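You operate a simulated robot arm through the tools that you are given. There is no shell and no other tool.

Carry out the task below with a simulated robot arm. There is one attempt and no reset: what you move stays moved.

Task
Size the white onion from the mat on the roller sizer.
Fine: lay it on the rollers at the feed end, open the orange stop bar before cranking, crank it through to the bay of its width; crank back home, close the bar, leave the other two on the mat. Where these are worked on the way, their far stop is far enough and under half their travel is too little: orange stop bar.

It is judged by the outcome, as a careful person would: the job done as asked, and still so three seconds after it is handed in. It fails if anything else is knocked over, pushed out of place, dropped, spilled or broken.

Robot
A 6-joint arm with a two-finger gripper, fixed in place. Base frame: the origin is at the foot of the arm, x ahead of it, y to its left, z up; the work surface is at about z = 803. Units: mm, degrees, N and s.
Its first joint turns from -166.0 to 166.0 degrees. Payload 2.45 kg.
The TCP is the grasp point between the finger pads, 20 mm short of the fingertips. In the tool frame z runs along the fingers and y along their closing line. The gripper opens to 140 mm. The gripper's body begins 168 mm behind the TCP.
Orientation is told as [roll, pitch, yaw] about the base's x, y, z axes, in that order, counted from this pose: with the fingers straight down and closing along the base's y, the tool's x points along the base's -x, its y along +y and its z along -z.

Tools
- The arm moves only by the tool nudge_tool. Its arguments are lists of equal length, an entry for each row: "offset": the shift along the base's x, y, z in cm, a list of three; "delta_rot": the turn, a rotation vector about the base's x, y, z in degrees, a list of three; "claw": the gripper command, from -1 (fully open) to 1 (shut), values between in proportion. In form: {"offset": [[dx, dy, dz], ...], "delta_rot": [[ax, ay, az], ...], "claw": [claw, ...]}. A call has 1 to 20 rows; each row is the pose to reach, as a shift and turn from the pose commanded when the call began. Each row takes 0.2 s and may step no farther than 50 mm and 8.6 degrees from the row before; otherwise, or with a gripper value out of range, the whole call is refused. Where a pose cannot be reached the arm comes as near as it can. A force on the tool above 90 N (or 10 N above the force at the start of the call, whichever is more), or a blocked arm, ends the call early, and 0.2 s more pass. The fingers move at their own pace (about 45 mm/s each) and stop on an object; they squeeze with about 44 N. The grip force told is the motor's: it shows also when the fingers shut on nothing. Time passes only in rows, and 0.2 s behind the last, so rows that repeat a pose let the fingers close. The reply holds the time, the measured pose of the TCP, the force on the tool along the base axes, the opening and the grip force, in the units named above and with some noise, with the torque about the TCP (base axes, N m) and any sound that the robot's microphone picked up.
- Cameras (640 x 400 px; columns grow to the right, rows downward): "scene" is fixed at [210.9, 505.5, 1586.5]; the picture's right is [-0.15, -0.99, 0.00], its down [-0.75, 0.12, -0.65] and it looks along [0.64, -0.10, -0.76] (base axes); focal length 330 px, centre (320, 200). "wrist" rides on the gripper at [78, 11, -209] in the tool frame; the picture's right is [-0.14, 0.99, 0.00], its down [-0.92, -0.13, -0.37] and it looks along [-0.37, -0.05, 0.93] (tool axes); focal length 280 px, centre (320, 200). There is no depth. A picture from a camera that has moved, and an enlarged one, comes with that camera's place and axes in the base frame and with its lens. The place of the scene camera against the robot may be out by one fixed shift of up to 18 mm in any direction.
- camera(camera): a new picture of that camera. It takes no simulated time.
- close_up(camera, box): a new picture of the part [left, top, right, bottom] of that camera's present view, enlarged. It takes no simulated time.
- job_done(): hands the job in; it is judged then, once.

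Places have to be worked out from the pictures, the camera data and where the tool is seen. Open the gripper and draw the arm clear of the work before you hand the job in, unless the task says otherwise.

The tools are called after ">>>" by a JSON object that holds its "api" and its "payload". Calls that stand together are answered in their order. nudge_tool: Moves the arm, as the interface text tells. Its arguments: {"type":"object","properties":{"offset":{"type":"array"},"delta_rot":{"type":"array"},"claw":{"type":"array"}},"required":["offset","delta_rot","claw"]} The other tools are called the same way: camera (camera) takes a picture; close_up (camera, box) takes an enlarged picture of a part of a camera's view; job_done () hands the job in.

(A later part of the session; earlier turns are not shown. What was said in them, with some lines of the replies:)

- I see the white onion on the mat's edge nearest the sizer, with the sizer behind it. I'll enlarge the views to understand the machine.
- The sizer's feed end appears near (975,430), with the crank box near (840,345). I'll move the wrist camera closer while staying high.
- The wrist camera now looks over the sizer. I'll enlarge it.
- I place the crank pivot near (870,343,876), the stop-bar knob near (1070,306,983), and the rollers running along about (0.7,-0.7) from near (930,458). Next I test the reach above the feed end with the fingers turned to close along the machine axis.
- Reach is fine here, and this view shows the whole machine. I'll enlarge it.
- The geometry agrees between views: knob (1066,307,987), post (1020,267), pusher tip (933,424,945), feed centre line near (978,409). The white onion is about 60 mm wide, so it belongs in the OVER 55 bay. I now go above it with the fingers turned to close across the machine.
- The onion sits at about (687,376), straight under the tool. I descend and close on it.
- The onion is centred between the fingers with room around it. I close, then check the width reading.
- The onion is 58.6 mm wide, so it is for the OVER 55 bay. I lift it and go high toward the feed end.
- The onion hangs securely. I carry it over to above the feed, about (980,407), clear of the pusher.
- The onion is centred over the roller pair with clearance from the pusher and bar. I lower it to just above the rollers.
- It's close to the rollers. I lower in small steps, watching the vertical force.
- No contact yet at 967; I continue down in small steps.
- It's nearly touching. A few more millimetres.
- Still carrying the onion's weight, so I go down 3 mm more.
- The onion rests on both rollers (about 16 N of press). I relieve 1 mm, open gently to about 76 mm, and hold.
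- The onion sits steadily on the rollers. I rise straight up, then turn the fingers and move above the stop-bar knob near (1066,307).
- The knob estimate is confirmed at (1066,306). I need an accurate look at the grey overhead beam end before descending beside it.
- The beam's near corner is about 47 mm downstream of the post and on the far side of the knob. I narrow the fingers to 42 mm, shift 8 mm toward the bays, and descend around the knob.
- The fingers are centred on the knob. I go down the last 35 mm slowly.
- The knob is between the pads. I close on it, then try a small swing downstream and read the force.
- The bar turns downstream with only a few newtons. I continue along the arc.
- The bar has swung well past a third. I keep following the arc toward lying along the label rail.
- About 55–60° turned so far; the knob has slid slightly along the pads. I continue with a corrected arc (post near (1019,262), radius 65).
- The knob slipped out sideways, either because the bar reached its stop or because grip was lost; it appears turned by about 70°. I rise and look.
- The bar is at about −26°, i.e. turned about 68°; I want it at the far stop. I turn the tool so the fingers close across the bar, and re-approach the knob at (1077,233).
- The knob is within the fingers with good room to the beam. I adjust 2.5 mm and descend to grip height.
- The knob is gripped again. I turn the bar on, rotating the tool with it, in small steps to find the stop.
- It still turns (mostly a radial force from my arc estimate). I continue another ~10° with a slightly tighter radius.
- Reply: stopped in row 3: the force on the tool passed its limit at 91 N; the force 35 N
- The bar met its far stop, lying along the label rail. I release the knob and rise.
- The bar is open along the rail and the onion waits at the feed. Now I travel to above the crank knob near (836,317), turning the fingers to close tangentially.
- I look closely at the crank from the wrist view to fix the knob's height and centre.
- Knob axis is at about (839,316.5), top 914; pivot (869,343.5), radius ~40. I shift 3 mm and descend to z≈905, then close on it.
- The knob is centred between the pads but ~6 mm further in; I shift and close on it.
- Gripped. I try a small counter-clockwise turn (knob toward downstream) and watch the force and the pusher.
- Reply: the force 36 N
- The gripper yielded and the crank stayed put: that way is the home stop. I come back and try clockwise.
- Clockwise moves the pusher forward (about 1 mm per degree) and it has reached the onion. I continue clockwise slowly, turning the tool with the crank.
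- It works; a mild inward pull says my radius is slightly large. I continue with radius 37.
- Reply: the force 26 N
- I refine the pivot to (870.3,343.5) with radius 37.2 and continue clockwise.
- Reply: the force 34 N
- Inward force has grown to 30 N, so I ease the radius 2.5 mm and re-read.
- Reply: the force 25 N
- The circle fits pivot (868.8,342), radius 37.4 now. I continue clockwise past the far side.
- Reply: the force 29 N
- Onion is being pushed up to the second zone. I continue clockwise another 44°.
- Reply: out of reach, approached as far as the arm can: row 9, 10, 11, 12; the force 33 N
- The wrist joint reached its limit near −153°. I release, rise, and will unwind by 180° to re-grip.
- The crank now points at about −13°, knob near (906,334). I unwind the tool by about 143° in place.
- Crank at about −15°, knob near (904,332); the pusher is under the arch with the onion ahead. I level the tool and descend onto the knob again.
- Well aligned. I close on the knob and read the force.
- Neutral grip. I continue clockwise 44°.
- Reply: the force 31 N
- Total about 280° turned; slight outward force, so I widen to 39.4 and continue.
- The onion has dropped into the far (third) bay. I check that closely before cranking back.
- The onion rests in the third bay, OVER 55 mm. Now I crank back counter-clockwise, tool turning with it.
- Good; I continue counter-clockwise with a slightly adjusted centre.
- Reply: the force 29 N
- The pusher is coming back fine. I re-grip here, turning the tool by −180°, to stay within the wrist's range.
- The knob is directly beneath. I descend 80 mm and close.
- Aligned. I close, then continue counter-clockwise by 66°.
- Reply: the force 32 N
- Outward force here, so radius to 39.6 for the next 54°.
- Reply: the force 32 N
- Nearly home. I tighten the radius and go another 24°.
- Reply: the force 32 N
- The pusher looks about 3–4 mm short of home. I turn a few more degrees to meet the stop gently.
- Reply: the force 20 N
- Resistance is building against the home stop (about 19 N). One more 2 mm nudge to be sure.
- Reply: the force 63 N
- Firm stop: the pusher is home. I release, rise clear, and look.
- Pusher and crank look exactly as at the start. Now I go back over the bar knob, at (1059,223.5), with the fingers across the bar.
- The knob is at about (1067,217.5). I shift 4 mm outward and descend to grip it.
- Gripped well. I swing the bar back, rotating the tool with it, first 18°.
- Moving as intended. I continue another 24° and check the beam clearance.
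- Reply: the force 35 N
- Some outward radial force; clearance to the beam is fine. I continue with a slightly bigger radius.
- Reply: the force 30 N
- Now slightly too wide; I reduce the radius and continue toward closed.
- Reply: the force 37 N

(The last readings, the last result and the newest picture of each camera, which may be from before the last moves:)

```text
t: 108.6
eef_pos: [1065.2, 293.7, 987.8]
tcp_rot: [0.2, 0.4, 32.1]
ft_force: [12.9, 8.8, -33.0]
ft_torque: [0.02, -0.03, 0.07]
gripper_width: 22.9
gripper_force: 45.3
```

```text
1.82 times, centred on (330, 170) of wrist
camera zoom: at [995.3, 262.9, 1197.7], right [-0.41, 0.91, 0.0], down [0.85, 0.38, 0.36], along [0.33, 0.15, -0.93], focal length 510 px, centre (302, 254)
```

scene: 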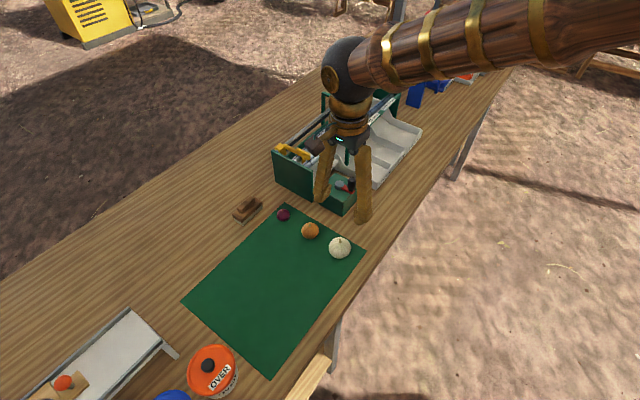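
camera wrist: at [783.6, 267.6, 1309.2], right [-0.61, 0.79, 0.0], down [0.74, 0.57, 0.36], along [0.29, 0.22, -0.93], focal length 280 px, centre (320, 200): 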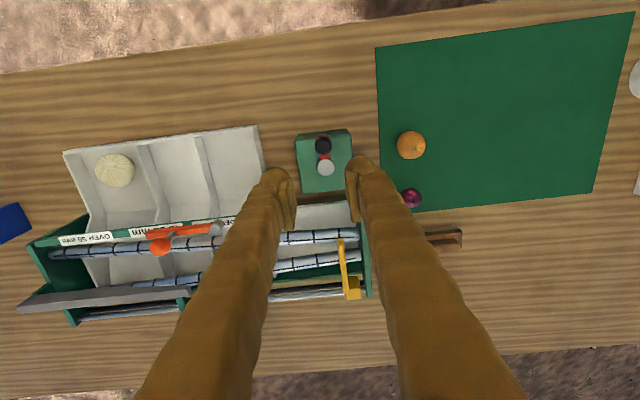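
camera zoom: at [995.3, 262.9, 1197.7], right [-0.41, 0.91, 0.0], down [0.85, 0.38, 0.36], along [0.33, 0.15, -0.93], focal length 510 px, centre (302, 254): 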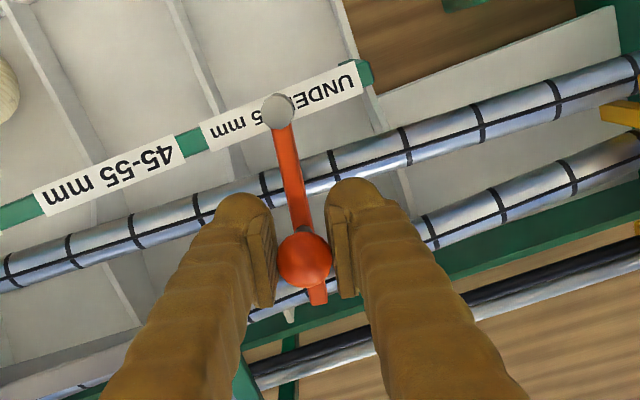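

Close to shut. I go on in small steps, watching for the stop.

>>> {"api": "nudge_tool", "payload": {"offset": [[-0.1, 0.17, -0.1], [-0.21, 0.33, -0.15], [-0.34, 0.48, -0.15], [-0.34, 0.48, -0.15]], "delta_rot": [[0, 0, 2], [0, 0, 4], [0, 0, 6], [0, 0, 6]], "claw": [0.75, 0.75, 0.75, 0.75]}}

>>> {"api": "close_up", "payload": {"camera": "wrist", "box": [220, 60, 440, 280]}}

>>> {"api": "close_up", "payload": {"camera": "scene", "box": [310, 60, 400, 140]}}

```text
t: 109.6
eef_pos: [1062.5, 298.2, 987.9]
tcp_rot: [0.0, 0.2, 38.0]
ft_force: [12.9, 6.2, -9.2]
ft_torque: [0.19, -0.25, 0.29]
gripper_width: 22.8
gripper_force: 45.2
```

```text
1.82 times, centred on (330, 170) of wrist
camera zoom: at [994.7, 259.8, 1197.4], right [-0.5, 0.87, 0.0], down [0.81, 0.47, 0.37], along [0.32, 0.18, -0.93], focal length 510 px, centre (302, 254)
```

zoom: 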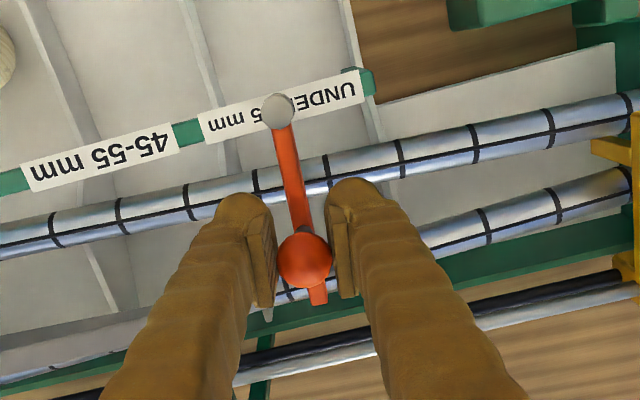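

```text
5.00 times, centred on (355, 100) of scene
camera zoom: at [210.9, 505.5, 1586.5], right [-0.15, -0.99, 0.0], down [-0.75, 0.12, -0.65], along [0.64, -0.1, -0.76], focal length 1649 px, centre (145, 700)
```

zoom: 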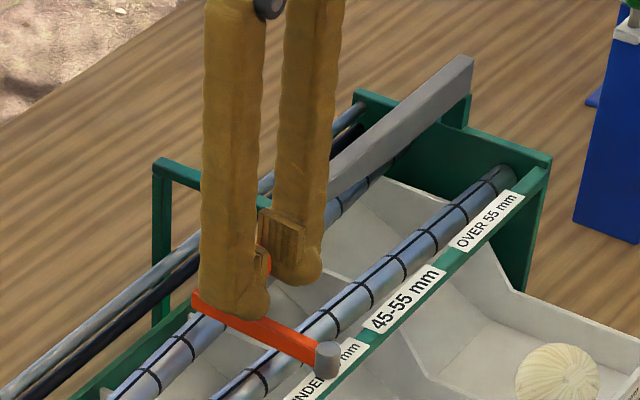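

Nearly at the original closed position. A few more degrees until the stop.

>>> {"api": "nudge_tool", "payload": {"offset": [[-0.12, 0.14, 0], [-0.24, 0.28, 0], [-0.24, 0.28, 0]], "delta_rot": [[0, 0, 2], [0, 0, 4], [0, 0, 4]], "claw": [0.75, 0.75, 0.75]}}

```text
t: 110.4
eef_pos: [1058.9, 299.6, 986.6]
tcp_rot: [0.0, 0.2, 41.9]
ft_force: [22.0, -1.6, -2.3]
ft_torque: [0.04, -0.22, -0.07]
gripper_width: 22.4
gripper_force: 45.0
```

Resistance appears. One more 2 mm step to confirm the stop.

>>> {"api": "nudge_tool", "payload": {"offset": [[-0.07, 0.18, 0], [-0.07, 0.18, 0]], "delta_rot": [[0, 0, 2], [0, 0, 2]], "claw": [0.75, 0.75]}}

>>> {"api": "close_up", "payload": {"camera": "scene", "box": [310, 80, 390, 150]}}

```text
t: 111.0
eef_pos: [1059.0, 299.8, 986.6]
tcp_rot: [0.1, 0.5, 43.9]
ft_force: [26.5, -36.8, -5.4]
ft_torque: [-0.28, -0.12, -0.24]
gripper_width: 22.2
gripper_force: 44.7
```

```text
5.71 times, centred on (350, 115) of scene
camera zoom: at [210.9, 505.5, 1586.5], right [-0.15, -0.99, 0.0], down [-0.75, 0.12, -0.65], along [0.64, -0.1, -0.76], focal length 1884 px, centre (149, 686)
```

zoom: 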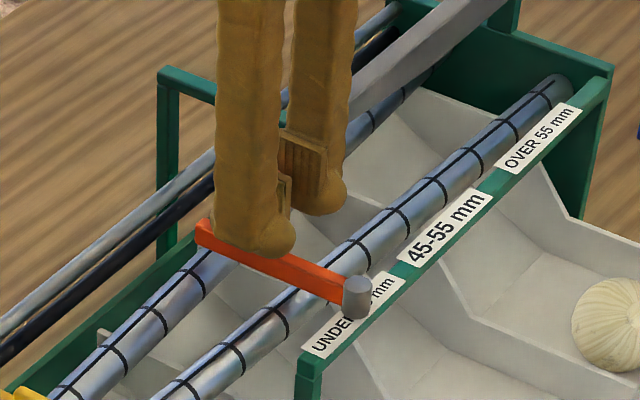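

The bar is against its closed stop, matching the first picture. I ease off, open, and rise clear.

>>> {"api": "nudge_tool", "payload": {"offset": [[0.1, -0.14, 0], [0.1, -0.14, 0], [0.1, -0.14, 0], [0.1, -0.14, 0], [0.1, -0.14, 2], [0.1, -0.14, 5], [0.1, -0.14, 9], [0.1, -0.14, 13], [0.1, -0.14, 17], [0.1, -0.14, 17]], "delta_rot": [[0, 0, 0], [0, 0, 0], [0, 0, 0], [0, 0, 0], [0, 0, 0], [0, 0, 0], [0, 0, 0], [0, 0, 0], [0, 0, 0], [0, 0, 0]], "claw": [0.72, 0.6, 0.45, 0.45, 0.45, 0.45, 0.45, 0.45, 0.45, 0.45]}}

>>> {"api": "camera", "payload": {"camera": "wrist"}}

>>> {"api": "close_up", "payload": {"camera": "scene", "box": [260, 60, 430, 220]}}

```text
t: 113.2
eef_pos: [1061.0, 305.6, 1158.0]
tcp_rot: [0.1, 0.3, 43.9]
ft_force: [0.1, 0.8, 0.6]
ft_torque: [0.0, -0.02, -0.01]
gripper_width: 38.4
gripper_force: 0.0
```

```text
taken
camera wrist: at [998.1, 259.9, 1367.7], right [-0.59, 0.81, 0.0], down [0.75, 0.55, 0.36], along [0.29, 0.21, -0.93], focal length 280 px, centre (320, 200)
```

wrist: 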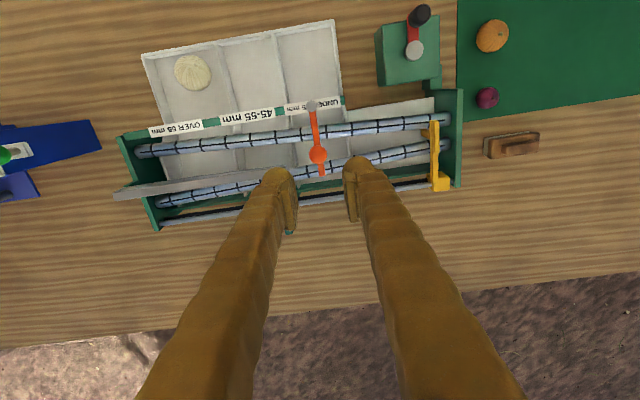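

```text
2.50 times, centred on (345, 140) of scene
camera zoom: at [210.9, 505.5, 1586.5], right [-0.15, -0.99, 0.0], down [-0.75, 0.12, -0.65], along [0.64, -0.1, -0.76], focal length 824 px, centre (258, 350)
```

zoom: 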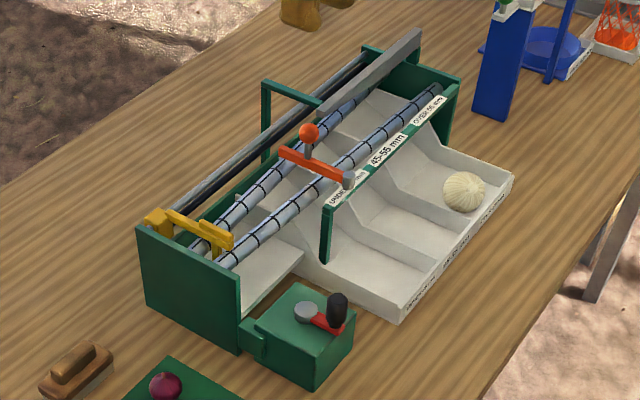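

Everything matches the initial state, with the onion in the OVER 55 bay and the other two still on the mat. I open fully and draw the arm clear.

>>> {"api": "nudge_tool", "payload": {"offset": [[-3.5, 2, 0], [-7, 4, 0], [-10.5, 6, 0], [-14, 8, 0], [-17.5, 10, 0], [-21, 12, 0], [-24.5, 14, 0], [-28, 16, 0], [-31.5, 18, 0], [-35, 20, 0], [-38.5, 22, 0], [-42, 24, 0], [-45.5, 26, 0], [-45.5, 26, 0], [-45.5, 26, 0]], "delta_rot": [[0, 0, 0], [0, 0, 0], [0, 0, 0], [0, 0, 0], [0, 0, 0], [0, 0, 0], [0, 0, 0], [0, 0, 0], [0, 0, 0], [0, 0, 0], [0, 0, 0], [0, 0, 0], [0, 0, 0], [0, 0, 0], [0, 0, 0]], "claw": [-1, -1, -1, -1, -1, -1, -1, -1, -1, -1, -1, -1, -1, -1, -1]}}

>>> {"api": "camera", "payload": {"camera": "scene"}}

>>> {"api": "camera", "payload": {"camera": "wrist"}}

>>> {"api": "close_up", "payload": {"camera": "scene", "box": [260, 60, 430, 220]}}

```text
t: 116.4
eef_pos: [609.2, 562.3, 1158.5]
tcp_rot: [0.0, 0.4, 43.9]
ft_force: [0.5, 0.3, 1.1]
ft_torque: [0.01, 0.02, 0.01]
gripper_width: 139.9
gripper_force: 0.1
```

```text
taken
```

scene: 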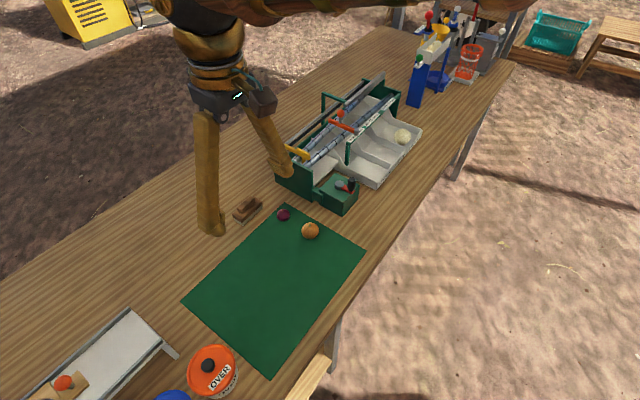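

```text
taken
camera wrist: at [546.0, 517.1, 1368.0], right [-0.59, 0.81, 0.0], down [0.75, 0.55, 0.36], along [0.29, 0.21, -0.93], focal length 280 px, centre (320, 200)
```

wrist: 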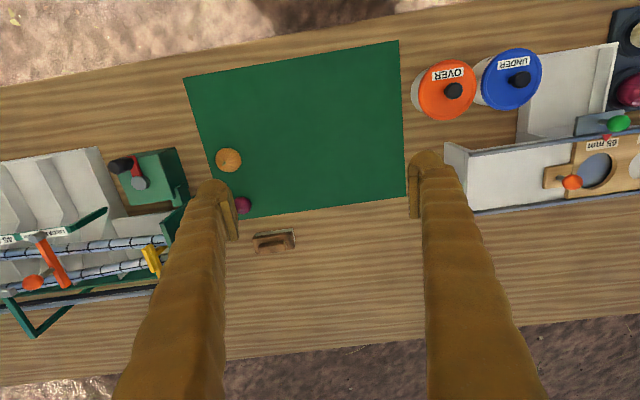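

```text
2.50 times, centred on (345, 140) of scene
camera zoom: at [210.9, 505.5, 1586.5], right [-0.15, -0.99, 0.0], down [-0.75, 0.12, -0.65], along [0.64, -0.1, -0.76], focal length 824 px, centre (258, 350)
```

zoom: 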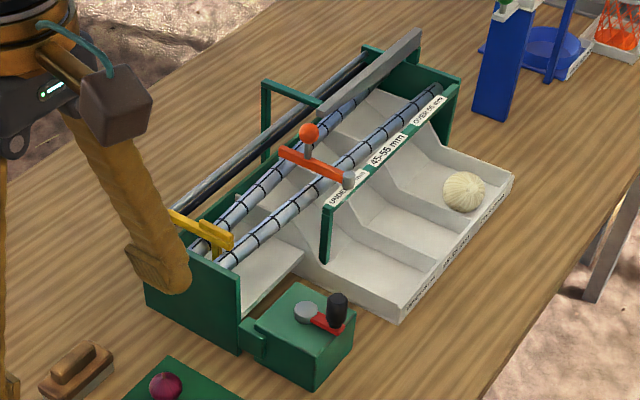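

The white onion is in the OVER 55 bay, the crank is home, the bar is closed, and the other two onions lie untouched on the mat. The arm is clear and the gripper open, so I hand in.

>>> {"api": "job_done", "payload": {}}

```text
The job is handed in.
```

The white onion measured about 58 mm across in the gripper, and it is now in the OVER 55 mm bay.

- **Sizing:** I laid the onion on the rollers at the feed end and opened the orange stop bar to its far stop. Then I cranked clockwise until the onion dropped into the bay.
- **Reset:** The crank is back against its home stop and the stop bar is closed against its stop. Both look the same as in the first pictures.
- **Other onions:** The orange and red onions stayed on the mat, and nothing else was knocked or moved.

While I was opening the bar, its knob slipped out of the fingers once at about 70 degrees. I re-gripped it and swung it the rest of the way. It met the far stop with a brief push of about 91 N, which ended that move early.

The gripper is open and the arm is clear of the work.
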